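You operate a simulated robot arm through the tools that you are given. There is no shell and no other tool. Be economical: measure what you need, move in short steps, check, and stop when the job is done.

You run a simulated robot arm. Do the job below in one go: nothing can be reset, and whatever is moved stays where it is left.

## Task
Take the card marked "tight" from the top of the island bench and put it on the bench beside the valve box. Put the small beaker that says "No 200" from the low bench beside the small reactor on the grey rubber mat. Put the blue sponge from the low bench beside the small reactor on the top of the preparation table. Take the vial on the low bench beside the small reactor and put it away on the counter top of the shelf unit. Put the orange band beaker on the top of the fridge. Put the purple band beaker in the tank of the cleaning bath. Take the green glove box from the low bench beside the small reactor and leave it on the lower shelf of the trolley. Turn the cold plate dial to 10. Do these in any order. Set down upright: small beaker, vial, orange band beaker, purple band beaker.

It is judged by the outcome, as a careful person would: the job done as asked, and still so three seconds after it is handed in. It fails if anything else is knocked over, pushed out of place, dropped, spilled or broken.

## Robot
A 7-joint arm with a fingered hand on a trunk, on a base that drives. Base frame: it is fixed to the floor where the robot stands at the start and does not move with it; the origin is under the middle of the robot, x ahead of it, y to its left, z up; the surface under the hand at the start is at about z = 0.85. Readings come in m, degrees, newtons and seconds.
Its first joint turns from -115.0 to 115.0 degrees. Places, roughly: bench beside the valve box (15x19 cm) [3.58, -2.52, 0.84]; card [0.75, 0, 1]; cold plate dial [1.8, -5.4, 0.9]; counter top of the shelf unit [1.7, -4.6, 0.8]; glove box [0.5, -7, 0.75]; grey rubber mat [2, -7, 0.8]; lower shelf of the trolley [4, -5.9, 0.2]; orange band beaker [0.75, -7, 0.75]; purple band beaker [0.5, -7, 0.75]; small beaker [0.75, -7.25, 0.75]; sponge [0.75, -7.25, 0.75]; tank of the cleaning bath (30x21 cm) [2.38, -7.06, 0.84]; top of the fridge [0.7, -4.6, 1.3]; top of the preparation table [2, -7.2, 0.8]; vial [0.75, -7.25, 0.75]. Payload 5 kg.
The TCP is the grasp point between the finger pads, 0.032 m short of the fingertips. In the tool frame z runs along the fingers and y along their closing line. Largest opening 0.16 m; the body of the gripper starts 0.089 m behind the TCP. The gripper is a hand of 4 fingers: y runs from the thumb to the fingers, the wrist lies at [0, 0, -0.267] in the tool frame, and closing takes about 1.5 s.
Orientation is that of the tool frame in the base frame, as a unit quaternion [x, y, z, w]. With the fingers straight down and closing along the base's y, the tool's x points along the base's -x, its y along +y and its z along -z.

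## Interface
- The arm moves only by the tool play_rows. Its argument "motion" is one flat list of numbers, 6 for each row, row after row: the shift along the tool's x, y, z in units of 25 mm (1.0 is 25 mm), then the turn, a rotation vector about the tool's x, y, z in units of 6 degrees (1.0 is 6 degrees). In form: [x, y, z, wx, wy, wz, x, y, z, wx, wy, wz, ...]. A call has 1 to 20 rows; each row shifts and turns the commanded pose from where the row before left it, along the tool's axes as they then stand. "hand" is the gripper command, from -1 (shut) to 1 (fully open), values between in proportion, set as the call begins (left out, the last holds). A call with a number of a shift or a turn outside -1 to 1 is refused whole. Rows are played at 5 a second. More than 0.05 m and 8.6 degrees between two rows, or a gripper value outside its range, and nothing of the call is played. Where a pose cannot be reached the arm comes as near as it can. A force on the tool above 40 N (or 10 N above the force at the start of the call, whichever is more), or a blocked arm, ends the call early, and 0.2 s more pass. Each finger travels about 0.045 m/s and halts on what it meets, pressing with about 23 N; the grip force reading is that of the motor and also rises with nothing between the fingers. The clock runs only during rows and for 0.2 s after the last one: add rows that do not move to give the fingers time. The reply holds the time, the measured pose of the TCP, the force on the tool along the base axes, the opening and the grip force, in the units named above and with some noise, with the torque about the TCP (base axes, N m) and any sound that the robot's microphone picked up.
- Cameras (640 x 400 px; columns grow to the right, rows downward): "scene" is now at [0.0167, 0.1826, 1.7534]; the picture's right is [-0.26, -0.97, 0.00], its down [-0.74, 0.20, -0.65] and it looks along [0.63, -0.17, -0.76] (base axes); focal length 250 px, centre (320, 200). "wrist" rides on the gripper at [0.08, -0.004, -0.114] in the tool frame; the picture's right is [0.05, 1.00, 0.00], its down [-0.82, 0.04, -0.58] and it looks along [-0.58, 0.03, 0.82] (tool axes); focal length 265 px, centre (320, 200). There is no depth. A picture from a camera that has moved, and an enlarged one, comes with that camera's place and axes in the base frame and with its lens.
- camera(camera): a new picture of that camera. It takes no simulated time.
- move_column(by): slides the trunk up (or, below 0, down) by that many m; the arm and the scene camera ride with it, the base frame stays. It gives what a move gives, with no picture.
- steer(legs): drives the robot by 1 to 6 legs, each [ahead, turn to the left] in m and degrees, along the robot's own axes; the way and the turn of a leg run together, so that a leg with both is an arc; at most 1.5 m and 180 degrees a leg. The arm and the cameras ride along, it lands a little off, and it stops where it bumps. It gives what a move gives.
- set_fingers(finger1, finger2, finger3, thumb_bend): sets how far each is bent, from 0 (flat) to 100 (curled in); at 30 the hand is open as for a grip, at 70 the pads meet at the TCP. One left out holds its place. A second passes; each finger stops where it meets its share of the squeeze, and holds until it gets a number again. A gripper value or a shape takes the hand back. It gives what a move gives, with no picture; readings hold the bend of each and the force on the fingers (four entries, about 0 where the hand has none), thumb and palm.
- preshape(shape): the hand has 4 fingers and takes this shape, open, in about a second: jaw (thumb against the fingers, like two jaws); tri (thumb and two fingers); tip (a fingertip pinch); poke (one finger out to press); point (the index stretched); flat (the hand flat); cup (the hand cupped); fist (a fist). The gripper value then closes the fingers along that shape, each until it touches; the sizes above hold for jaw. It gives what a move gives, with no picture.
- head_to(pan, tilt): turns the head with the scene camera to pan (to the left, within 155 degrees either way) and tilt (down, from -29 to 69), counted from straight ahead of the robot. It gives what a move gives.
- zoom(camera, box): a new picture of the part [left, top, right, bottom] of that camera's present view, enlarged. It takes no simulated time.
- job_done(): hands the job in; it is judged then, once.

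Go step by step. Nothing tells you exact positions but the pictures and the camera data: compare them with the known pose of the tool, close in by small moves and look again before you grip or let go. The budget is 217 turns and 198 pictures, counting those below and the enlarged ones. Unless the task says otherwise, let go and move clear before handing in, and close with one line.

The tools are called after "Request:" by a JSON object that holds its "op" and its "data". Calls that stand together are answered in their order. play_rows: Moves the arm, as the interface text tells. Its arguments: {"type":"object","properties":{"motion":{"type":"array"},"hand":{"type":"number"}},"required":["motion"]} The other tools are called the same way: move_column (by) slides the trunk up or down; preshape (shape) gives the hand a shape; set_fingers (finger1, finger2, finger3, thumb_bend) moves the fingers one by one; steer (legs) drives the base; head_to (pan, tilt) turns the head that bears the scene camera; camera (camera) takes a picture; zoom (camera, box) takes an enlarged picture of a part of a camera's view; job_done () hands the job in.

At the start:

```text
t: 0.0
position: [0.7373, 0.0154, 1.151]
tool_rot: [0.0, 1.0, 0.0, 0.0]
contact_force: [0.8, -0.1, 0.5]
wrist_torque: [0.01, -0.01, -0.03]
width: 0.1599
grip_force: 0.0
shape: jaw
bend: [30.0, 30.0, 30.0, 30.0]
finger forces: [0.1, 0.1, 0.0, 0.0, 0.0, 0.1]
trunk travel left (down, up): [-0.6, 0.39]
robot x, y, heading: [-0.0018, -0.0012, 0.1]
head pan, tilt: [-14.9, 49.6]
```

scene: 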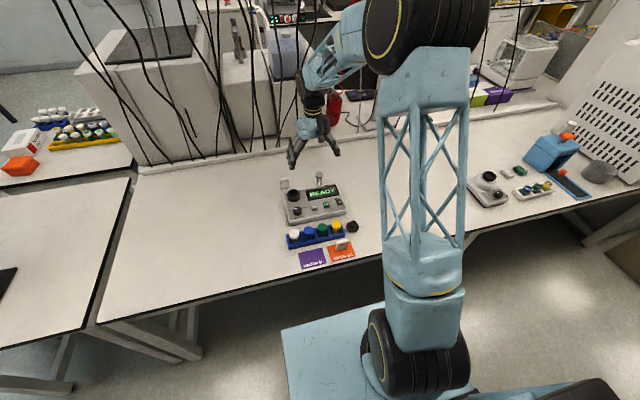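
wrist: 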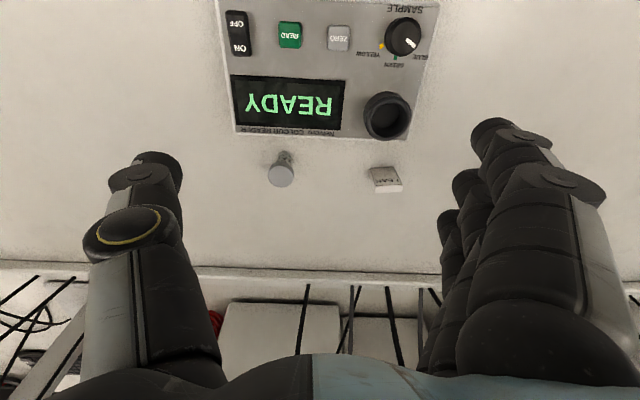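

I see the island bench in front of me with a colour meter and cards. I'll look closer to find the card marked "tight".

Request:
{"op": "zoom", "data": {"camera": "scene", "box": [260, 160, 380, 280]}}

Request:
{"op": "zoom", "data": {"camera": "wrist", "box": [200, 0, 460, 200]}}

Request:
{"op": "zoom", "data": {"camera": "scene", "box": [450, 100, 640, 220]}}

```text
3.33 times, centred on (320, 220) of scene
camera zoom: at [0.0167, 0.1826, 1.7534], right [-0.26, -0.97, 0.0], down [-0.74, 0.2, -0.65], along [0.63, -0.17, -0.76], focal length 834 px, centre (320, 133)
```

zoom: 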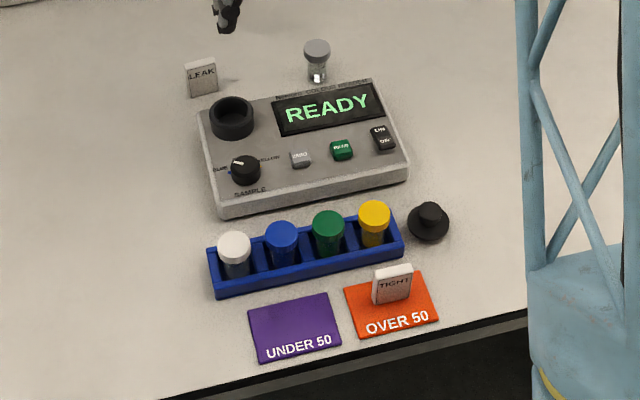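

```text
2.00 times, centred on (330, 100) of wrist
camera zoom: at [0.6584, 0.0124, 1.2643], right [-0.05, 1.0, 0.0], down [0.82, 0.04, 0.58], along [0.58, 0.03, -0.82], focal length 531 px, centre (300, 400)
```

zoom: 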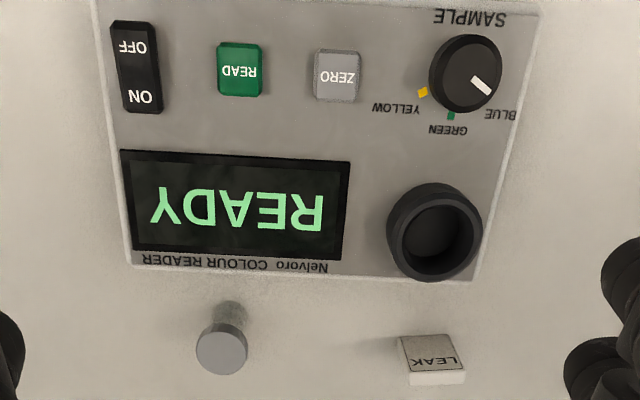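

```text
3.33 times, centred on (545, 160) of scene
camera zoom: at [0.0167, 0.1826, 1.7534], right [-0.26, -0.97, 0.0], down [-0.74, 0.2, -0.65], along [0.63, -0.17, -0.76], focal length 834 px, centre (-430, 333)
```

zoom: 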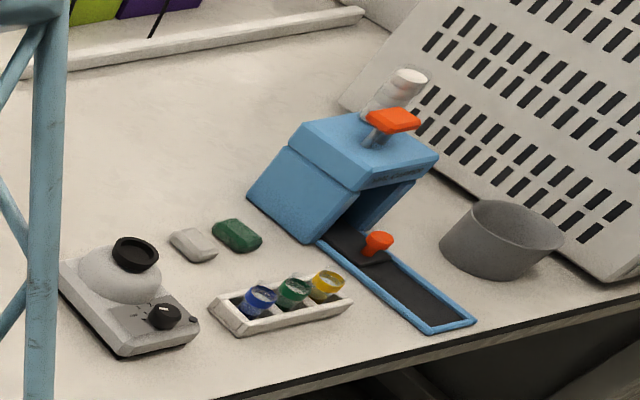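

The TIGHT card stands on the orange mat at about (0.485, -0.036), facing me. I'll move above it and turn the hand 90° so that it pinches the thickness.

Request:
{"op": "play_rows", "data": {"motion": [1, -0.2, 0, 0, 0, 0, 1, -0.2, 0, 0, 0, 0, 1, -0.2, 0, 0, 0, 0, 1, -0.2, 0, 0, 0, 0, 1, -0.2, 0, 0, 0, 0, 1, -0.2, 0, 0, 0, 0, 1, -0.2, 0, 0, 0, 0, 1, -0.2, 0, 0, 0, 0, 1, -0.2, 0, 0, 0, 0, 1, -0.2, 0, 0, 0, 0, 0, 0, 0, 0, 0, -1, 0, 0, 0, 0, 0, -1, 0, 0, 0, 0, 0, -1, 0, 0, 0, 0, 0, -1, 0, 0, 0, 0, 0, -1, 0, 0, 0, 0, 0, -1, 0, 0, 0, 0, 0, -1, 0, 0, 0, 0, 0, -1, 0, 0, 0, 0, 0, -1, 0, 0, 0, 0, 0, -1]}}

Request:
{"op": "play_rows", "data": {"motion": [0, 0, 0, 0, 0, -1, 0, 0, 0, 0, 0, -1, 0, 0, 0, 0, 0, -1, 0, 0, 0, 0, 0, -1, 0, 0, 0, 0, 0, -1, 0, 0, 0, 0, 0, 0]}}

Request:
{"op": "camera", "data": {"camera": "wrist"}}

Request:
{"op": "camera", "data": {"camera": "scene"}}

```text
t: 4.2
position: [0.4866, -0.0349, 1.1511]
tool_rot: [-0.502, 0.865, 0.0, 0.0]
contact_force: [0.1, 0.1, -0.1]
wrist_torque: [-0.02, -0.03, 0.03]
width: 0.1599
grip_force: 0.2
shape: jaw
bend: [30.0, 30.0, 30.0, 30.0]
finger forces: [0.0, 0.0, 0.0, 0.1, 0.1, 0.1]
trunk travel left (down, up): [-0.6, 0.39]
robot x, y, heading: [0.0001, -0.0009, 0.2]
head pan, tilt: [-14.9, 49.6]
```

```text
t: 5.6
position: [0.4887, -0.018, 1.1507]
tool_rot: [0.722, -0.691, 0.0, 0.0]
contact_force: [0.0, -3.3, 0.6]
wrist_torque: [0.42, 0.02, 0.01]
width: 0.1601
grip_force: 0.0
shape: jaw
bend: [30.0, 30.0, 30.0, 30.0]
finger forces: [0.1, 0.0, 0.1, 0.0, 0.1, 0.0]
trunk travel left (down, up): [-0.6, 0.39]
robot x, y, heading: [0.0018, 0.0019, 0.1]
head pan, tilt: [-14.9, 49.6]
```

```text
192 pictures are left
camera wrist: at [0.4982, -0.0959, 1.2642], right [-1.0, -0.09, 0.0], down [-0.08, 0.81, 0.58], along [-0.05, 0.57, -0.82], focal length 265 px, centre (320, 200)
```

wrist: 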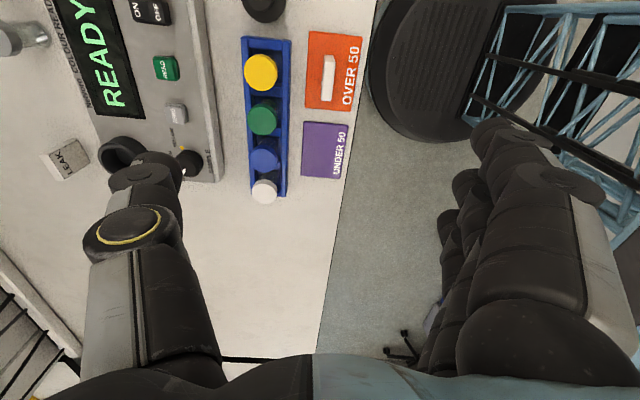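

```text
191 pictures are left
camera scene: at [0.0171, 0.1822, 1.7535], right [-0.26, -0.97, 0.0], down [-0.74, 0.2, -0.65], along [0.63, -0.17, -0.76], focal length 250 px, centre (320, 200)
```

scene: 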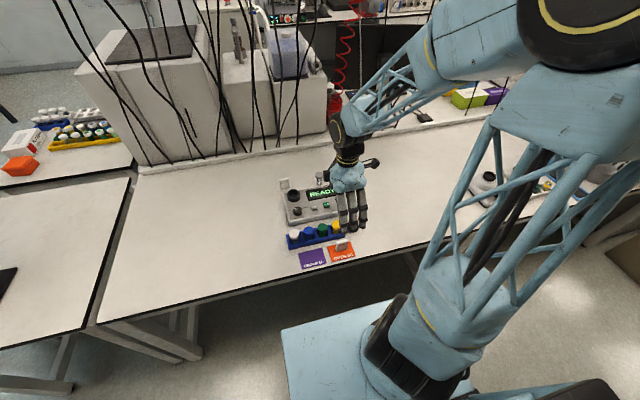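

The card is at (0.485, -0.029), its top around z 0.89. I'll narrow the hand and descend partway, correcting y.

Request:
{"op": "play_rows", "data": {"motion": [0, 0, 0, 0, 0, 0, 0, 0, 1, 0, 0, 0, 0, 0, 1, 0, 0, 0, 0, 0, 1, 0, 0, 0, 0, 0, 1, 0, 0, 0, 0, 0, 1, 0, 0, 0, 0, 0, 1, 0, 0, 0, 0, 0, 0, 0, 0, 0], "hand": -0.3}}

Request:
{"op": "camera", "data": {"camera": "wrist"}}

```text
t: 7.4
position: [0.488, -0.0339, 1.0002]
tool_rot: [0.707, -0.707, 0.0, 0.001]
contact_force: [0.4, -0.5, -0.2]
wrist_torque: [0.0, -0.03, 0.0]
width: 0.0565
grip_force: 0.0
shape: jaw
bend: [73.0, 73.0, 73.0, 70.0]
finger forces: [0.0, 0.1, 0.0, 0.0, 0.0, 0.0]
trunk travel left (down, up): [-0.6, 0.39]
robot x, y, heading: [0.004, 0.0034, -0.1]
head pan, tilt: [-14.9, 49.6]
```

```text
190 pictures are left
camera wrist: at [0.4933, -0.113, 1.114], right [-1.0, -0.05, 0.0], down [-0.04, 0.82, 0.58], along [-0.03, 0.58, -0.82], focal length 265 px, centre (320, 200)
```

wrist: 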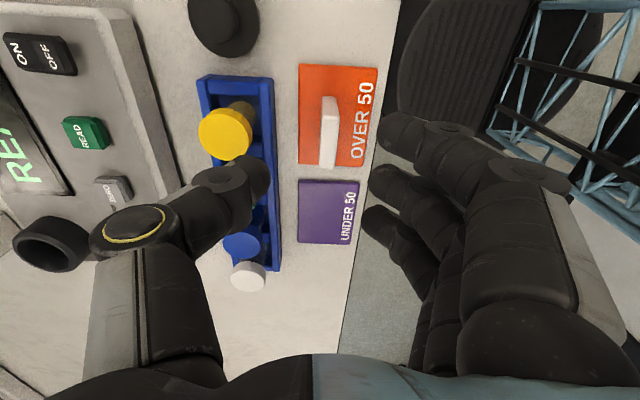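

Closing along x would crowd the vial rack, so I'll turn back and grip the card by its 5 cm width along y instead.

Request:
{"op": "play_rows", "data": {"motion": [0, 0.1, 0, 0, 0, 1, 0, 0, 0, 0, 0, 1, 0, 0, 0, 0, 0, 1, 0, 0, 0, 0, 0, 1, 0, 0, 0, 0, 0, 1, 0, 0, 0, 0, 0, 1, 0, 0, 0, 0, 0, 1, 0, 0, 0, 0, 0, 1, 0, 0, 0, 0, 0, 1, 0, 0, 0, 0, 0, 1, 0, 0, 0, 0, 0, 1, 0, 0, 0, 0, 0, 1, 0, 0, 0, 0, 0, 1, 0, 0, 0, 0, 0, 1, 0, 0, 0, 0, 0, 1, 0, 0, 0, 0, 0, 0], "hand": 0.1}}

Request:
{"op": "camera", "data": {"camera": "wrist"}}

```text
t: 10.8
position: [0.4851, -0.035, 1.0009]
tool_rot: [0.001, 1.0, 0.0, 0.0]
contact_force: [1.2, 0.4, -0.4]
wrist_torque: [-0.03, 0.01, 0.0]
width: 0.0872
grip_force: 0.0
shape: jaw
bend: [72.0, 72.0, 72.0, 70.0]
finger forces: [0.0, 0.0, 0.0, 0.0, 0.0, 0.0]
trunk travel left (down, up): [-0.6, 0.39]
robot x, y, heading: [-0.0046, -0.001, -0.1]
head pan, tilt: [-14.9, 49.6]
```

```text
189 pictures are left
camera wrist: at [0.4061, -0.0376, 1.1146], right [-0.05, 1.0, 0.0], down [0.82, 0.04, 0.58], along [0.58, 0.03, -0.82], focal length 265 px, centre (320, 200)
```

wrist: 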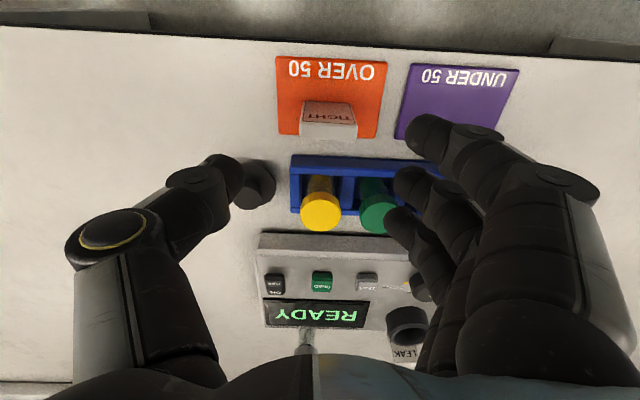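

The hand straddles the card in y. I'll shift to its centre and go down to about z 0.92.

Request:
{"op": "play_rows", "data": {"motion": [0.16, 0.3, 0, 0, 0, 0, 0, 0, 1, 0, 0, 0, 0, 0, 1, 0, 0, 0, 0, 0, 1, 0, 0, 0, 0, 0, 0, 0, 0, 0]}}

Request:
{"op": "camera", "data": {"camera": "wrist"}}

Request:
{"op": "zoom", "data": {"camera": "scene", "box": [260, 160, 400, 280]}}

```text
t: 12.0
position: [0.4796, -0.0284, 0.9263]
tool_rot: [0.0, 1.0, 0.001, 0.0]
contact_force: [0.6, -0.4, -0.3]
wrist_torque: [0.0, -0.03, 0.01]
width: 0.0873
grip_force: 0.0
shape: jaw
bend: [72.0, 72.0, 72.0, 70.0]
finger forces: [0.0, 0.0, 0.0, 0.0, 0.0, 0.1]
trunk travel left (down, up): [-0.6, 0.39]
robot x, y, heading: [0.0022, -0.0032, -0.2]
head pan, tilt: [-14.9, 49.6]
```

```text
188 pictures are left
camera wrist: at [0.4019, -0.0306, 1.0393], right [-0.05, 1.0, 0.0], down [0.82, 0.04, 0.58], along [0.58, 0.03, -0.82], focal length 265 px, centre (320, 200)
```

wrist: 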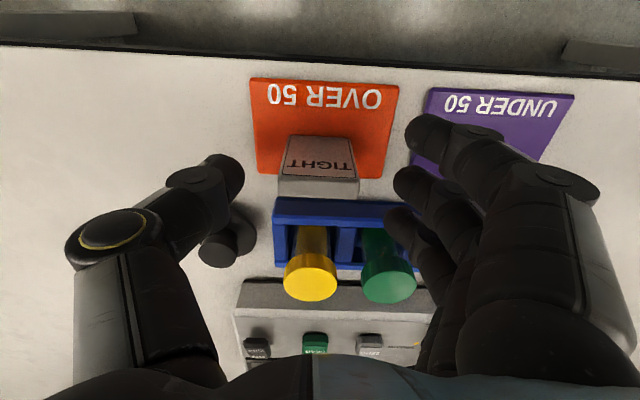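

```text
3.33 times, centred on (330, 220) of scene
camera zoom: at [0.0168, 0.1825, 1.7535], right [-0.26, -0.97, 0.0], down [-0.74, 0.2, -0.65], along [0.63, -0.17, -0.76], focal length 834 px, centre (287, 133)
```

zoom: 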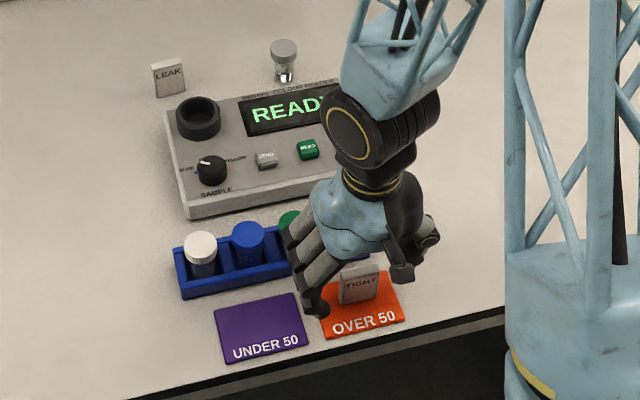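

Triangulating, the card top is at z≈0.915 and x≈0.481, and the hand is centred on it. I'll descend 3 cm and close.

Request:
{"op": "play_rows", "data": {"motion": [0, 0, 0.6, 0, 0, 0, 0, 0, 0.6, 0, 0, 0, 0, 0, 0, 0, 0, 0]}}

Request:
{"op": "play_rows", "data": {"motion": [0, 0, 0, 0, 0, 0, 0, 0, 0, 0, 0, 0, 0, 0, 0, 0, 0, 0, 0, 0, 0, 0, 0, 0, 0, 0, 0, 0, 0, 0, 0, 0, 0, 0, 0, 0, 0, 0, 0, 0, 0, 0], "hand": -0.7}}

Request:
{"op": "camera", "data": {"camera": "wrist"}}

```text
t: 12.8
position: [0.4805, -0.0272, 0.8964]
tool_rot: [0.0, 1.0, 0.0, -0.001]
contact_force: [-0.2, -0.5, 0.3]
wrist_torque: [0.0, -0.02, 0.01]
width: 0.0872
grip_force: 0.0
shape: jaw
bend: [72.0, 72.0, 72.0, 70.0]
finger forces: [0.0, 0.0, 0.1, 0.1, 0.0, 0.1]
trunk travel left (down, up): [-0.6, 0.39]
robot x, y, heading: [0.0045, -0.0003, 0.2]
head pan, tilt: [-14.9, 49.6]
```

```text
t: 14.4
position: [0.4819, -0.0254, 0.8958]
tool_rot: [-0.001, 1.0, 0.0, 0.0]
contact_force: [-0.2, -1.4, 4.6]
wrist_torque: [0.06, 0.01, 0.05]
width: 0.0195
grip_force: 23.4
shape: jaw
bend: [68.0, 72.0, 68.0, 71.0]
finger forces: [0.0, 13.7, 0.1, 0.0, 15.4, 0.0]
trunk travel left (down, up): [-0.6, 0.39]
robot x, y, heading: [-0.003, 0.0024, 0.1]
head pan, tilt: [-14.9, 49.6]
```

```text
186 pictures are left
camera wrist: at [0.4021, -0.0297, 1.0095], right [-0.05, 1.0, 0.0], down [0.82, 0.04, 0.58], along [0.58, 0.03, -0.82], focal length 265 px, centre (320, 200)
```

wrist: 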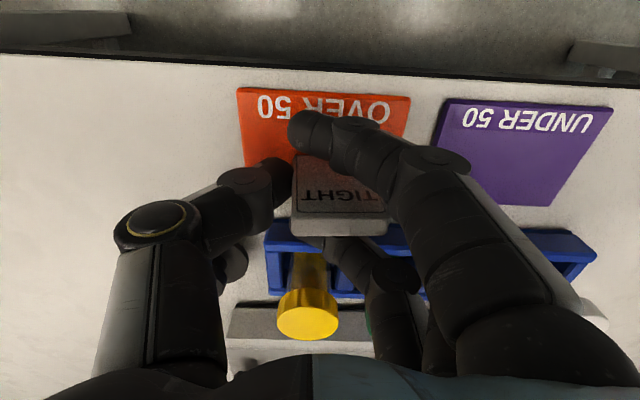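

The card is held between the thumb and middle finger. Lifting it straight up.

Request:
{"op": "play_rows", "data": {"motion": [0, 0, -0.4, 0, 0, 0, 0, 0, -0.8, 0, 0, 0, 0, 0, -1, 0, 0, 0, 0, 0, -1, 0, 0, 0, 0, 0, -1, 0, 0, 0, 0, 0, -1, 0, 0, 0, 0, 0, -1, 0, 0, 0, 0, 0, -1, 0, 0, 0, 0, 0, -1, 0, 0, 0, 0, 0, -1, 0, 0, 0, 0, 0, 0, 0, 0, 0]}}

Request:
{"op": "camera", "data": {"camera": "wrist"}}

Request:
{"op": "head_to", "data": {"pan": -60, "tilt": 20}}

Request:
{"op": "camera", "data": {"camera": "scene"}}

Request:
{"op": "head_to", "data": {"pan": -120, "tilt": 20}}

Request:
{"op": "camera", "data": {"camera": "scene"}}

```text
t: 16.8
position: [0.4823, -0.026, 1.1281]
tool_rot: [0.0, 1.0, 0.0, 0.0]
contact_force: [0.8, -0.2, 0.6]
wrist_torque: [0.0, 0.0, -0.03]
width: 0.0191
grip_force: 22.5
shape: jaw
bend: [68.0, 72.0, 68.0, 71.0]
finger forces: [0.0, 14.0, 0.1, 0.0, 13.8, 0.1]
trunk travel left (down, up): [-0.6, 0.39]
robot x, y, heading: [-0.0006, -0.0001, 0.2]
head pan, tilt: [-14.9, 49.6]
```

```text
185 pictures are left
camera wrist: at [0.4035, -0.0293, 1.2405], right [-0.05, 1.0, 0.0], down [0.82, 0.04, 0.58], along [0.58, 0.03, -0.82], focal length 265 px, centre (320, 200)
```

wrist: 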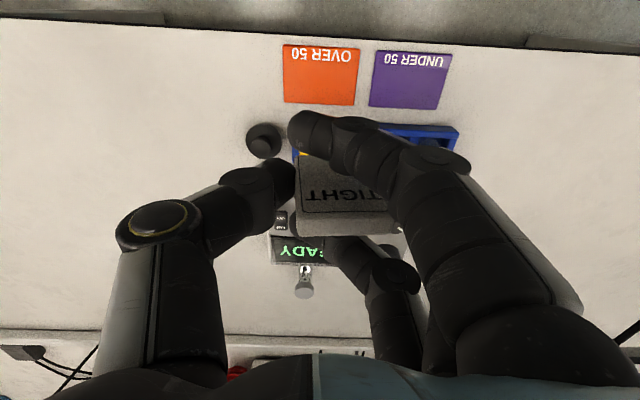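

```text
t: 17.9
position: [0.4821, -0.026, 1.1276]
tool_rot: [0.0, 1.0, 0.0, 0.0]
contact_force: [-0.2, 0.1, -0.5]
wrist_torque: [-0.02, 0.01, 0.01]
width: 0.0185
grip_force: 22.8
shape: jaw
bend: [68.0, 72.0, 68.0, 71.0]
finger forces: [0.0, 14.0, 0.0, 0.1, 14.0, 0.0]
trunk travel left (down, up): [-0.6, 0.39]
robot x, y, heading: [-0.0017, 0.0015, -0.0]
head pan, tilt: [-60.0, 20.0]
```

```text
184 pictures are left
camera scene: at [-0.0116, 0.1219, 1.7984], right [-0.87, -0.5, 0.0], down [-0.17, 0.3, -0.94], along [0.47, -0.81, -0.34], focal length 250 px, centre (320, 200)
```

scene: 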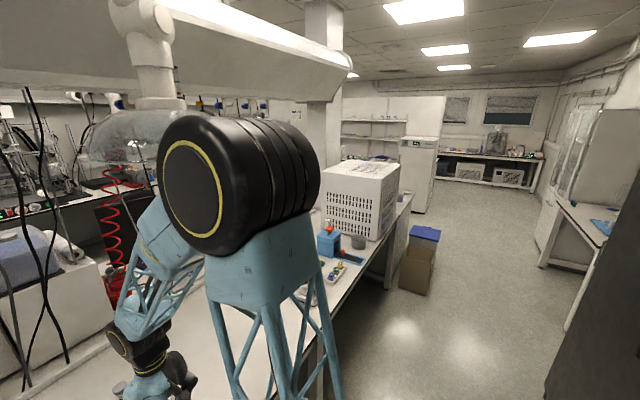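

```text
t: 19.2
position: [0.4827, -0.0261, 1.1264]
tool_rot: [0.0, 1.0, 0.0, 0.0]
contact_force: [0.8, 0.1, -0.3]
wrist_torque: [-0.02, -0.02, -0.01]
width: 0.0188
grip_force: 23.3
shape: jaw
bend: [68.0, 72.0, 68.0, 71.0]
finger forces: [0.1, 14.0, 0.0, 0.0, 13.9, 0.0]
trunk travel left (down, up): [-0.6, 0.39]
robot x, y, heading: [0.0001, -0.0011, 0.1]
head pan, tilt: [-120.0, 20.0]
```

```text
183 pictures are left
camera scene: at [-0.1047, 0.1218, 1.7984], right [-0.87, 0.5, 0.0], down [0.17, 0.3, -0.94], along [-0.47, -0.81, -0.34], focal length 250 px, centre (320, 200)
```

scene: 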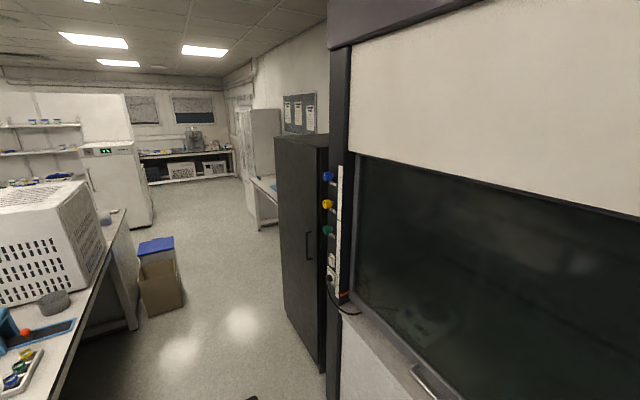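

The card is held. I'll look down to gauge the base's size and the aisle before driving.

Request:
{"op": "head_to", "data": {"pan": -90, "tilt": 60}}

Request:
{"op": "camera", "data": {"camera": "scene"}}

Request:
{"op": "head_to", "data": {"pan": 150, "tilt": 55}}

Request:
{"op": "camera", "data": {"camera": "scene"}}

```text
t: 20.3
position: [0.4818, -0.0266, 1.1264]
tool_rot: [0.0, 1.0, 0.0, 0.0]
contact_force: [-0.5, -0.2, 0.0]
wrist_torque: [-0.01, 0.0, 0.0]
width: 0.0187
grip_force: 22.9
shape: jaw
bend: [68.0, 72.0, 68.0, 71.0]
finger forces: [0.0, 14.0, 0.0, 0.0, 13.9, 0.0]
trunk travel left (down, up): [-0.6, 0.39]
robot x, y, heading: [0.0005, 0.0017, 0.1]
head pan, tilt: [-90.0, 60.0]
```

```text
182 pictures are left
camera scene: at [-0.0582, 0.1358, 1.7403], right [-1.0, 0.0, 0.0], down [0.0, 0.87, -0.5], along [0.0, -0.5, -0.87], focal length 250 px, centre (320, 200)
```

scene: 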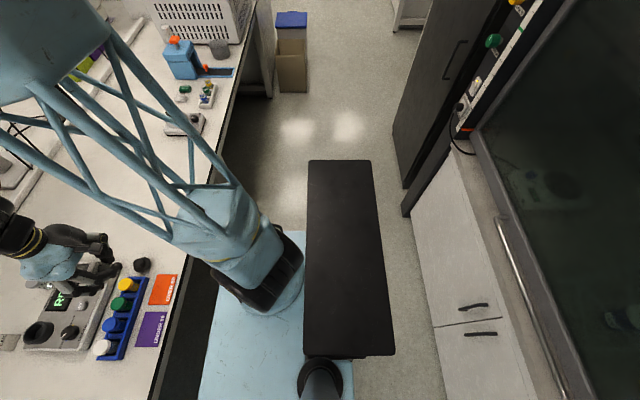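

```text
t: 23.7
position: [0.4811, -0.0263, 1.127]
tool_rot: [0.0, 1.0, 0.001, 0.001]
contact_force: [0.2, -0.2, -1.1]
wrist_torque: [-0.01, 0.0, 0.0]
width: 0.0187
grip_force: 22.9
shape: jaw
bend: [68.0, 72.0, 68.0, 71.0]
finger forces: [0.1, 14.0, 0.1, 0.0, 13.9, 0.0]
trunk travel left (down, up): [-0.6, 0.39]
robot x, y, heading: [-0.0008, 0.002, -0.2]
head pan, tilt: [150.0, 55.0]
```

```text
181 pictures are left
camera scene: at [-0.1206, 0.2386, 1.7463], right [0.5, 0.87, 0.0], down [0.71, -0.41, -0.57], along [-0.5, 0.29, -0.82], focal length 250 px, centre (320, 200)
```

scene: 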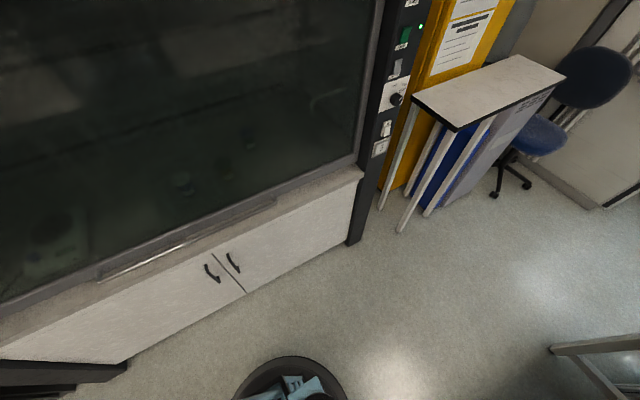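

I'll take one more look at the base's footprint itself, so I know the clearance past the bin.

Request:
{"op": "head_to", "data": {"pan": 90, "tilt": 69}}

Request:
{"op": "camera", "data": {"camera": "scene"}}

Request:
{"op": "head_to", "data": {"pan": 0, "tilt": 69}}

Request:
{"op": "camera", "data": {"camera": "scene"}}

```text
t: 25.0
position: [0.481, -0.0266, 1.1264]
tool_rot: [0.0, 1.0, 0.0, 0.001]
contact_force: [-0.3, -0.5, 0.3]
wrist_torque: [0.03, -0.01, 0.02]
width: 0.0192
grip_force: 22.7
shape: jaw
bend: [68.0, 72.0, 68.0, 71.0]
finger forces: [0.1, 14.0, 0.0, 0.1, 13.9, 0.1]
trunk travel left (down, up): [-0.6, 0.39]
robot x, y, heading: [0.0006, 0.0016, -0.1]
head pan, tilt: [90.0, 68.8]
```

```text
180 pictures are left
camera scene: at [-0.0582, 0.2584, 1.7309], right [1.0, 0.0, 0.0], down [0.0, -0.93, -0.36], along [0.0, 0.36, -0.93], focal length 250 px, centre (320, 200)
```

scene: 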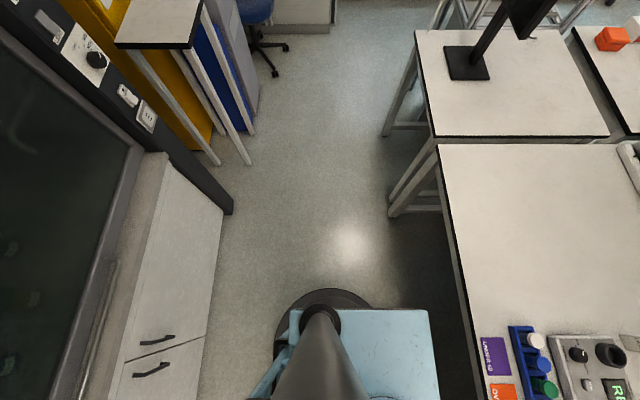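

```text
t: 26.6
position: [0.4812, -0.0261, 1.1275]
tool_rot: [0.0, 1.0, 0.0, 0.0]
contact_force: [-0.8, 0.1, -1.0]
wrist_torque: [0.05, 0.04, -0.01]
width: 0.019
grip_force: 22.9
shape: jaw
bend: [68.0, 72.0, 68.0, 71.0]
finger forces: [0.0, 14.1, 0.0, 0.1, 13.8, 0.0]
trunk travel left (down, up): [-0.6, 0.39]
robot x, y, heading: [-0.0007, 0.0017, -0.2]
head pan, tilt: [0.0, 68.8]
```

```text
179 pictures are left
camera scene: at [-0.0023, 0.2025, 1.7309], right [0.0, -1.0, 0.0], down [-0.93, 0.0, -0.36], along [0.36, 0.0, -0.93], focal length 250 px, centre (320, 200)
```

scene: 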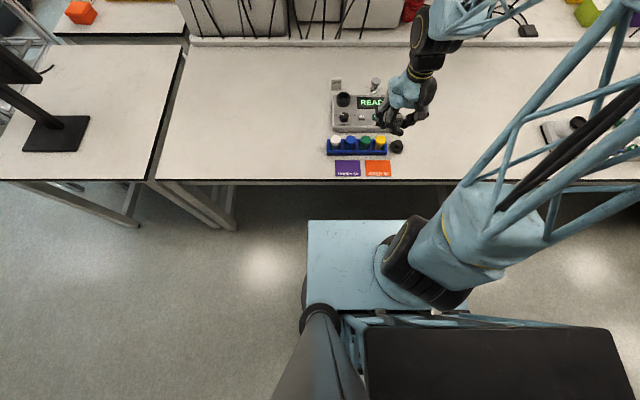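

The base is a round disc about 0.3 m in radius, so the aisle is passable. I'll back off, turn right and drive down the aisle past the bin.

Request:
{"op": "steer", "data": {"legs": [[-0.28, 0], [0, -90]]}}

Request:
{"op": "head_to", "data": {"pan": 0, "tilt": 30}}

Request:
{"op": "camera", "data": {"camera": "scene"}}

```text
t: 32.6
position: [-0.2976, -0.4824, 1.1269]
tool_rot: [0.699, 0.715, 0.0, 0.0]
contact_force: [-1.2, -0.7, -0.6]
wrist_torque: [-0.04, 0.0, 0.01]
width: 0.0188
grip_force: 22.8
shape: jaw
bend: [68.0, 72.0, 68.0, 71.0]
finger forces: [0.0, 14.1, 0.0, 0.0, 13.9, 0.1]
trunk travel left (down, up): [-0.6, 0.39]
robot x, y, heading: [-0.2839, -0.0019, -88.9]
head pan, tilt: [0.0, 68.8]
```

```text
t: 33.6
position: [-0.2975, -0.4818, 1.1269]
tool_rot: [0.699, 0.715, 0.0, 0.0]
contact_force: [0.1, 0.1, -0.5]
wrist_torque: [0.01, 0.01, 0.0]
width: 0.0191
grip_force: 23.0
shape: jaw
bend: [68.0, 72.0, 68.0, 71.0]
finger forces: [0.0, 14.0, 0.0, 0.0, 13.9, 0.0]
trunk travel left (down, up): [-0.6, 0.39]
robot x, y, heading: [-0.2822, 0.0002, -88.7]
head pan, tilt: [0.0, 30.0]
```

```text
178 pictures are left
camera scene: at [-0.0774, -0.027, 1.7823], right [-1.0, -0.02, 0.0], down [-0.01, 0.5, -0.87], along [0.02, -0.87, -0.5], focal length 250 px, centre (320, 200)
```

scene: 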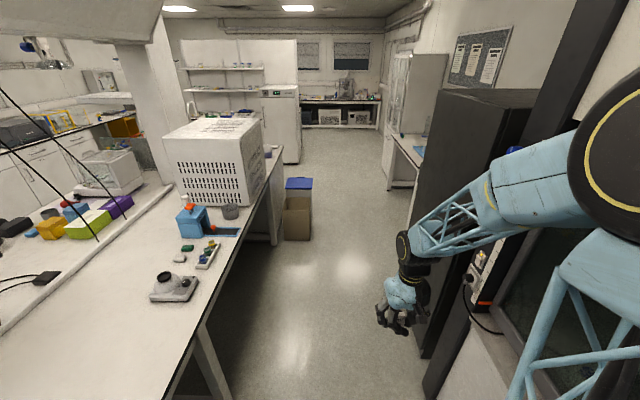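

The lane ahead is clear. Driving ahead 3 m to the cross aisle.

Request:
{"op": "steer", "data": {"legs": [[1.5, 0], [1.5, 0]]}}

Request:
{"op": "head_to", "data": {"pan": 85, "tilt": 25}}

Request:
{"op": "camera", "data": {"camera": "scene"}}

Request:
{"op": "head_to", "data": {"pan": 25, "tilt": 25}}

Request:
{"op": "camera", "data": {"camera": "scene"}}

```text
t: 44.2
position: [-0.1794, -2.5406, 1.1276]
tool_rot: [0.677, 0.736, -0.001, 0.001]
contact_force: [-1.2, 0.2, -0.3]
wrist_torque: [-0.06, -0.02, -0.02]
width: 0.019
grip_force: 23.0
shape: jaw
bend: [68.0, 72.0, 68.0, 71.0]
finger forces: [0.0, 14.0, 0.1, 0.0, 14.0, 0.1]
trunk travel left (down, up): [-0.6, 0.39]
robot x, y, heading: [-0.1993, -2.0576, -85.3]
head pan, tilt: [0.0, 30.0]
stopped in leg 2: the robot was blocked; the commanded pose is now the measured one
```

```text
t: 45.8
position: [-0.1809, -2.5418, 1.1272]
tool_rot: [0.677, 0.736, 0.0, 0.0]
contact_force: [0.4, 0.0, 0.0]
wrist_torque: [0.02, -0.04, -0.02]
width: 0.0189
grip_force: 23.0
shape: jaw
bend: [68.0, 72.0, 68.0, 71.0]
finger forces: [0.1, 14.0, 0.1, 0.1, 14.0, 0.0]
trunk travel left (down, up): [-0.6, 0.39]
robot x, y, heading: [-0.1977, -2.0588, -85.1]
head pan, tilt: [85.0, 25.0]
```

```text
177 pictures are left
camera scene: at [0.0939, -1.9834, 1.7903], right [0.0, -1.0, 0.0], down [-0.42, 0.0, -0.91], along [0.91, 0.0, -0.42], focal length 250 px, centre (320, 200)
```

scene: 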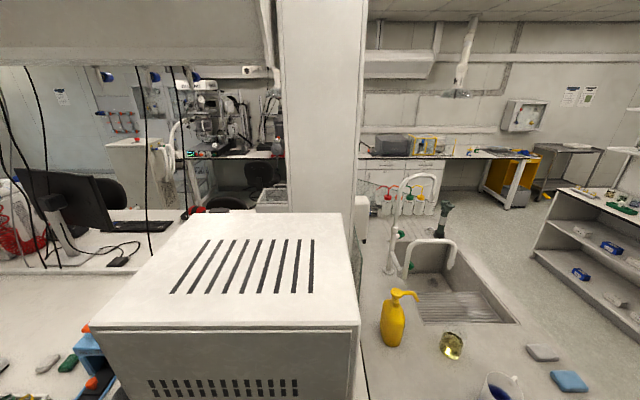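

```text
t: 47.1
position: [-0.1808, -2.541, 1.1276]
tool_rot: [0.678, 0.735, 0.0, 0.0]
contact_force: [-0.9, -0.3, -0.2]
wrist_torque: [-0.01, -0.02, -0.01]
width: 0.0187
grip_force: 23.0
shape: jaw
bend: [68.0, 72.0, 68.0, 71.0]
finger forces: [0.1, 14.0, 0.1, 0.0, 14.1, 0.0]
trunk travel left (down, up): [-0.6, 0.39]
robot x, y, heading: [-0.1988, -2.0577, -85.1]
head pan, tilt: [25.0, 25.0]
```

```text
176 pictures are left
camera scene: at [0.0476, -2.063, 1.7903], right [-0.87, -0.5, 0.0], down [-0.21, 0.37, -0.91], along [0.45, -0.79, -0.42], focal length 250 px, centre (320, 200)
```

scene: 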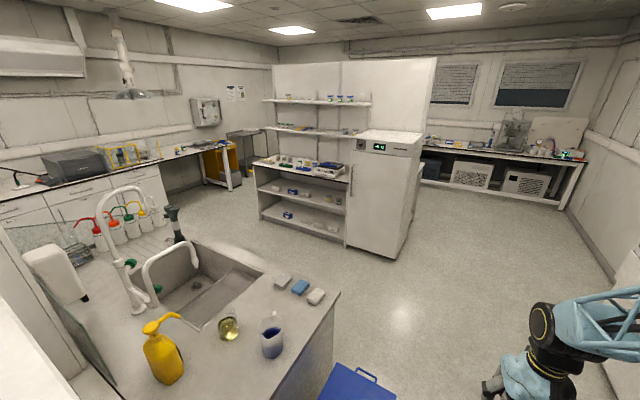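

I was blocked by the bin on the left. I'll back off, swing right around it, and continue into the cross aisle at y≈-3.5.

Request:
{"op": "steer", "data": {"legs": [[-0.2, 0], [0, -22], [0.9, 0]]}}

Request:
{"op": "head_to", "data": {"pan": 60, "tilt": 40}}

Request:
{"op": "camera", "data": {"camera": "scene"}}

```text
t: 54.3
position: [-0.6392, -3.1884, 1.126]
tool_rot: [0.802, 0.597, 0.0, 0.0]
contact_force: [-0.3, 0.0, -0.2]
wrist_torque: [-0.03, 0.02, -0.01]
width: 0.0185
grip_force: 22.8
shape: jaw
bend: [68.0, 72.0, 68.0, 71.0]
finger forces: [0.1, 14.0, 0.0, 0.1, 14.0, 0.0]
trunk travel left (down, up): [-0.6, 0.39]
robot x, y, heading: [-0.4787, -2.7352, -106.7]
head pan, tilt: [25.0, 25.0]
```

```text
t: 55.3
position: [-0.6396, -3.1877, 1.1266]
tool_rot: [0.802, 0.597, -0.001, -0.001]
contact_force: [0.2, -0.5, -0.1]
wrist_torque: [0.01, 0.02, 0.01]
width: 0.0188
grip_force: 23.1
shape: jaw
bend: [68.0, 72.0, 68.0, 71.0]
finger forces: [0.0, 14.0, 0.0, 0.0, 14.0, 0.0]
trunk travel left (down, up): [-0.6, 0.39]
robot x, y, heading: [-0.481, -2.7382, -106.9]
head pan, tilt: [60.0, 40.0]
```

```text
175 pictures are left
camera scene: at [-0.2063, -2.7971, 1.767], right [-0.73, -0.69, 0.0], down [-0.44, 0.47, -0.77], along [0.52, -0.56, -0.64], focal length 250 px, centre (320, 200)
```

scene: 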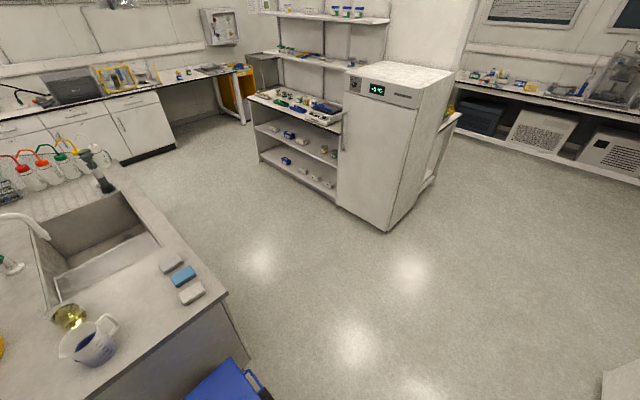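

The path is clear. Moving into the cross aisle and then toward the wall bench at x≈3.6.

Request:
{"op": "steer", "data": {"legs": [[0, 57], [1.1, 0], [0, 50], [1.5, 0], [0.9, 0]]}}

Request:
{"op": "head_to", "data": {"pan": 45, "tilt": 35}}

Request:
{"op": "camera", "data": {"camera": "scene"}}

```text
t: 77.2
position: [3.0826, -3.624, 1.1257]
tool_rot: [0.008, 1.0, 0.0, 0.0]
contact_force: [0.9, -0.3, 0.7]
wrist_torque: [0.02, 0.02, -0.01]
width: 0.0187
grip_force: 23.2
shape: jaw
bend: [68.0, 72.0, 68.0, 71.0]
finger forces: [0.0, 14.1, 0.1, 0.0, 13.9, 0.0]
trunk travel left (down, up): [-0.6, 0.39]
robot x, y, heading: [2.5994, -3.5929, -0.9]
head pan, tilt: [60.0, 40.0]
```

```text
t: 78.0
position: [3.0817, -3.6238, 1.1272]
tool_rot: [0.007, 1.0, 0.001, 0.0]
contact_force: [-0.1, -0.3, -0.2]
wrist_torque: [-0.03, 0.01, -0.04]
width: 0.019
grip_force: 23.3
shape: jaw
bend: [68.0, 72.0, 68.0, 71.0]
finger forces: [0.0, 14.0, 0.0, 0.0, 13.9, 0.0]
trunk travel left (down, up): [-0.6, 0.39]
robot x, y, heading: [2.6021, -3.5912, -0.8]
head pan, tilt: [45.0, 35.0]
```

```text
174 pictures are left
camera scene: at [2.6079, -3.3292, 1.7745], right [0.7, -0.72, 0.0], down [-0.41, -0.4, -0.82], along [0.59, 0.57, -0.57], focal length 250 px, centre (320, 200)
```

scene: 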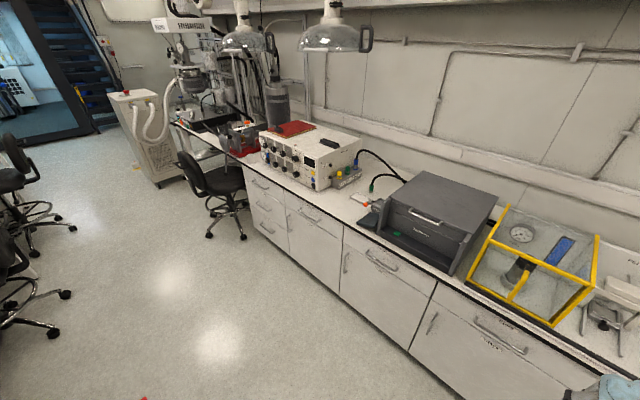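

The beige control box with valves is along the wall bench. I'll zoom in on the spot beside it.

Request:
{"op": "zoom", "data": {"camera": "scene", "box": [240, 110, 440, 250]}}

```text
2.86 times, centred on (340, 180) of scene
camera zoom: at [2.6079, -3.3292, 1.7745], right [0.7, -0.72, 0.0], down [-0.41, -0.4, -0.82], along [0.59, 0.57, -0.57], focal length 714 px, centre (263, 257)
```

zoom: 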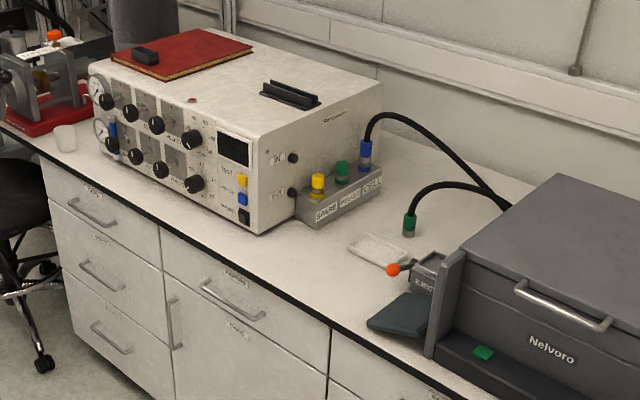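

The clear patch in front of and right of the valve box is at (3.58, -2.52). I'll drive to stand facing it.

Request:
{"op": "steer", "data": {"legs": [[0, 90.8], [1.05, 0], [0, -90], [0.28, 0]]}}

Request:
{"op": "head_to", "data": {"pan": 0, "tilt": 45}}

Request:
{"op": "camera", "data": {"camera": "scene"}}

Request:
{"op": "camera", "data": {"camera": "wrist"}}

```text
t: 85.0
position: [2.635, -2.6199, 1.1258]
tool_rot: [0.715, -0.699, -0.001, 0.0]
contact_force: [-0.8, -0.6, -0.3]
wrist_torque: [0.06, -0.04, 0.01]
width: 0.0185
grip_force: 23.3
shape: jaw
bend: [68.0, 72.0, 68.0, 72.0]
finger forces: [0.1, 14.0, 0.1, 0.0, 13.8, 0.1]
trunk travel left (down, up): [-0.6, 0.39]
robot x, y, heading: [2.6197, -3.1072, 91.4]
head pan, tilt: [45.0, 35.0]
stopped in leg 2: the robot was blocked; the commanded pose is now the measured one
```

```text
t: 86.2
position: [2.6347, -2.6201, 1.1259]
tool_rot: [0.714, -0.7, 0.0, 0.001]
contact_force: [0.2, -0.9, 0.0]
wrist_torque: [0.0, -0.03, -0.01]
width: 0.0189
grip_force: 23.2
shape: jaw
bend: [68.0, 72.0, 68.0, 72.0]
finger forces: [0.0, 14.0, 0.0, 0.1, 13.9, 0.0]
trunk travel left (down, up): [-0.6, 0.39]
robot x, y, heading: [2.6267, -3.1088, 91.4]
head pan, tilt: [0.0, 45.0]
```

```text
172 pictures are left
camera scene: at [2.4222, -3.0876, 1.7598], right [1.0, 0.02, 0.0], down [0.02, -0.71, -0.71], along [-0.02, 0.71, -0.71], focal length 250 px, centre (320, 200)
```

scene: 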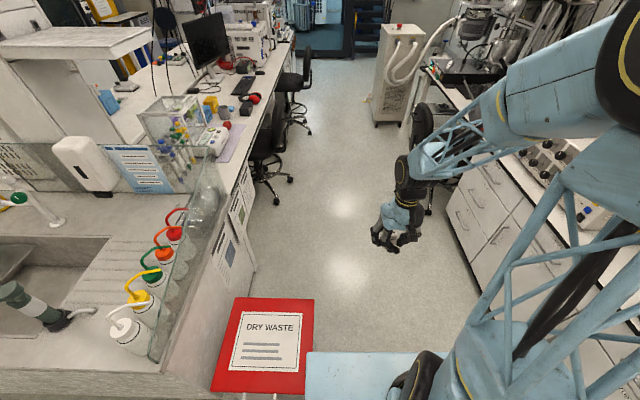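

```text
171 pictures are left
camera wrist: at [2.6428, -2.6993, 1.2396], right [-1.0, -0.07, 0.0], down [-0.06, 0.81, 0.58], along [-0.04, 0.58, -0.82], focal length 265 px, centre (320, 200)
```

wrist: 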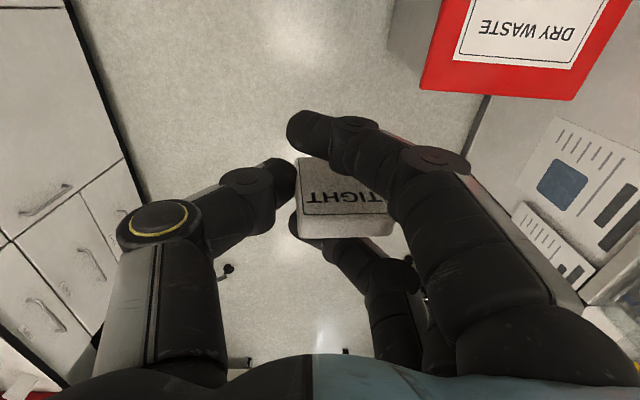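

I touched the dry-waste bin on the left; it is still standing. I'll back off, shift right to x≈2.88, and go up from there.

Request:
{"op": "steer", "data": {"legs": [[-0.15, 0], [0, -91], [0.26, 0], [0, 90], [0.74, 0], [0, -90]]}}

Request:
{"op": "camera", "data": {"camera": "scene"}}

Request:
{"op": "camera", "data": {"camera": "wrist"}}

```text
t: 104.9
position: [3.3874, -2.5564, 1.127]
tool_rot: [0.025, 1.0, 0.0, 0.0]
contact_force: [-0.6, -0.1, -0.5]
wrist_torque: [0.02, -0.01, 0.01]
width: 0.019
grip_force: 22.5
shape: jaw
bend: [68.0, 72.0, 68.0, 72.0]
finger forces: [0.0, 14.0, 0.1, 0.0, 13.9, 0.0]
trunk travel left (down, up): [-0.6, 0.39]
robot x, y, heading: [2.9053, -2.5127, -2.7]
head pan, tilt: [0.0, 45.0]
```

```text
170 pictures are left
camera scene: at [2.9378, -2.3114, 1.7598], right [-0.04, -1.0, 0.0], down [-0.71, 0.03, -0.71], along [0.71, -0.03, -0.71], focal length 250 px, centre (320, 200)
```

scene: 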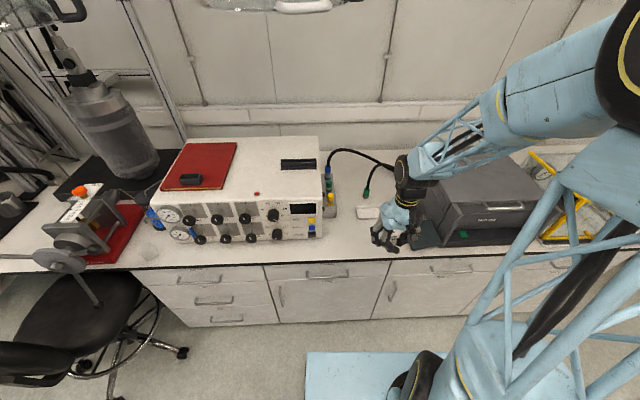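

```text
169 pictures are left
camera wrist: at [3.3086, -2.555, 1.2396], right [0.0, 1.0, 0.0], down [0.82, 0.0, 0.58], along [0.58, 0.0, -0.82], focal length 265 px, centre (320, 200)
```

wrist: 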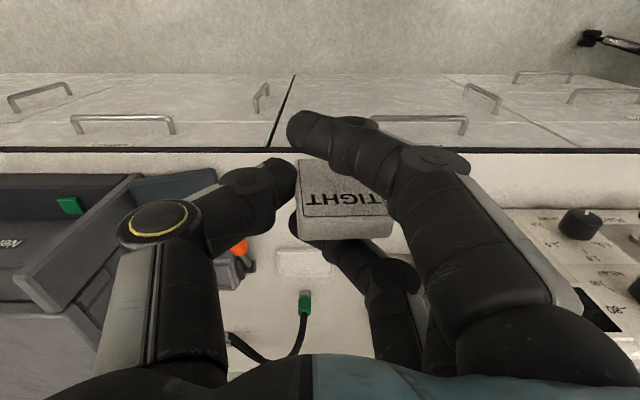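

The spot is clear between the valve box and the white dish. I'll move the card over (3.565, -2.525) and go down to about z 0.92.

Request:
{"op": "play_rows", "data": {"motion": [-1, 0.2, 0, 0, 0, 0, -1, 0.2, 0, 0, 0, 0, -1, 0.2, 0, 0, 0, 0, -1, 0.2, 0, 0, 0, 0, -1, 0.2, 0, 0, 0, 0, -1, 0.3, 0, 0, 0, 0, -1, 0.3, 0, 0, 0, 0, 0, 0, 0, 0, 0, 0, 0, 0, 1, 0, 0, 0, 0, 0, 1, 0, 0, 0, 0, 0, 1, 0, 0, 0, 0, 0, 1, 0, 0, 0, 0, 0, 1, 0, 0, 0, 0, 0, 1, 0, 0, 0, 0, 0, 1, 0, 0, 0, 0, 0, 0.9, 0, 0, 0, 0, 0, 0, 0, 0, 0]}}

Request:
{"op": "camera", "data": {"camera": "wrist"}}

Request:
{"op": "camera", "data": {"camera": "scene"}}

```text
t: 108.5
position: [3.5629, -2.523, 0.9306]
tool_rot: [0.024, 1.0, 0.001, 0.0]
contact_force: [-0.4, -0.7, -0.7]
wrist_torque: [0.01, 0.01, -0.02]
width: 0.0189
grip_force: 22.8
shape: jaw
bend: [68.0, 72.0, 68.0, 72.0]
finger forces: [0.0, 13.9, 0.0, 0.0, 13.7, 0.1]
trunk travel left (down, up): [-0.6, 0.39]
robot x, y, heading: [2.9021, -2.5137, -2.2]
head pan, tilt: [0.0, 45.0]
```

```text
168 pictures are left
camera wrist: at [3.4846, -2.5223, 1.0426], right [0.0, 1.0, 0.0], down [0.82, 0.0, 0.58], along [0.58, 0.0, -0.82], focal length 265 px, centre (320, 200)
```

wrist: 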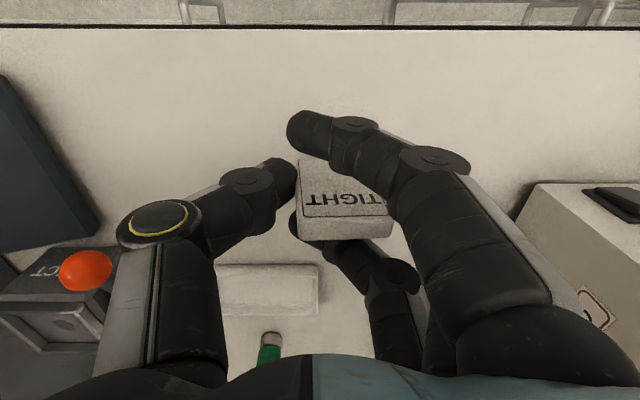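

```text
167 pictures are left
camera scene: at [2.9379, -2.3113, 1.7598], right [-0.04, -1.0, 0.0], down [-0.71, 0.03, -0.71], along [0.71, -0.03, -0.71], focal length 250 px, centre (320, 200)
```

scene: 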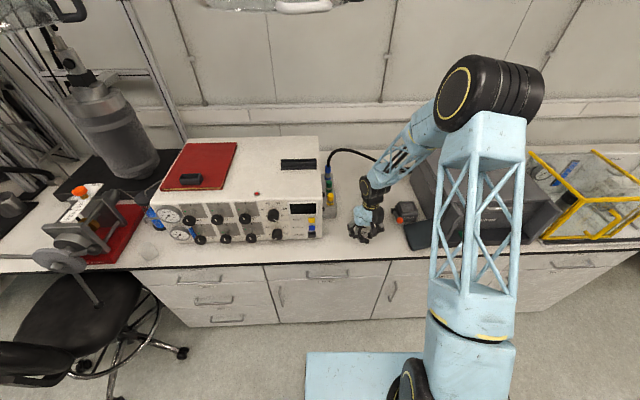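

Clear all round; now lowering slowly until contact.

Request:
{"op": "play_rows", "data": {"motion": [0, 0, 0.5, 0, 0, 0, 0, 0, 0.5, 0, 0, 0, 0, 0, 0.3, 0, 0, 0, 0, 0, 0.2, 0, 0, 0, 0, 0, 0.1, 0, 0, 0, 0, 0, 0, 0, 0, 0]}}

Request:
{"op": "zoom", "data": {"camera": "scene", "box": [320, 180, 420, 270]}}

```text
t: 109.9
position: [3.5633, -2.5246, 0.8899]
tool_rot: [0.025, 1.0, 0.002, 0.001]
contact_force: [-1.1, -1.9, 12.5]
wrist_torque: [0.33, -0.02, 0.03]
width: 0.0192
grip_force: 22.7
shape: jaw
bend: [68.0, 72.0, 68.0, 72.0]
finger forces: [0.0, 14.8, 0.1, 0.0, 17.9, 0.0]
trunk travel left (down, up): [-0.6, 0.39]
robot x, y, heading: [2.9043, -2.5162, -2.7]
head pan, tilt: [0.0, 45.0]
```

```text
4.44 times, centred on (370, 225) of scene
camera zoom: at [2.9369, -2.3115, 1.7599], right [-0.04, -1.0, 0.0], down [-0.71, 0.03, -0.71], along [0.71, -0.03, -0.71], focal length 1111 px, centre (98, 89)
```

zoom: 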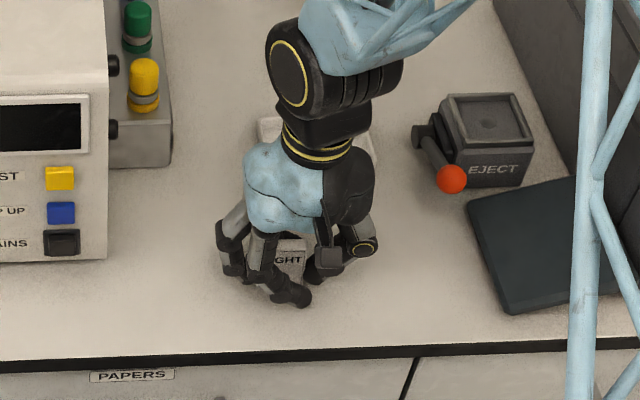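

The card is in contact with the bench (12.5 N up). I'll open the hand gently and rise.

Request:
{"op": "play_rows", "data": {"motion": [0, 0, -0.1, 0, 0, 0, 0, 0, 0, 0, 0, 0, 0, 0, 0, 0, 0, 0, 0, 0, 0, 0, 0, 0, 0, 0, 0, 0, 0, 0, 0, 0, 0, 0, 0, 0, 0, 0, 0, 0, 0, 0, 0, 0, 0, 0, 0, 0, 0, 0, -0.5, 0, 0, 0, 0, 0, -1, 0, 0, 0, 0, 0, -1, 0, 0, 0, 0, 0, -1, 0, 0, 0, 0, 0, -1, 0, 0, 0, 0, 0, -1, 0, 0, 0, 0, 0, -1, 0, 0, 0, 0, 0, -1, 0, 0, 0, 0, 0, -1, 0, 0, 0], "hand": 0.1}}

Request:
{"op": "camera", "data": {"camera": "wrist"}}

```text
t: 113.5
position: [3.5637, -2.5246, 1.1043]
tool_rot: [0.025, 1.0, 0.001, 0.002]
contact_force: [0.2, -0.1, -0.4]
wrist_torque: [-0.04, -0.04, -0.02]
width: 0.0874
grip_force: 0.2
shape: jaw
bend: [72.0, 72.0, 72.0, 70.0]
finger forces: [0.0, 0.1, 0.1, 0.0, 0.0, 0.1]
trunk travel left (down, up): [-0.6, 0.39]
robot x, y, heading: [2.9048, -2.5086, -2.2]
head pan, tilt: [0.0, 45.0]
```

```text
165 pictures are left
camera wrist: at [3.4854, -2.5244, 1.2179], right [0.0, 1.0, 0.0], down [0.82, 0.0, 0.58], along [0.58, 0.0, -0.82], focal length 265 px, centre (320, 200)
```

wrist: 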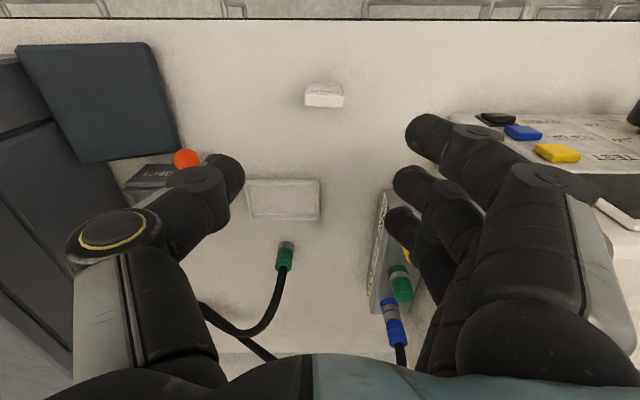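

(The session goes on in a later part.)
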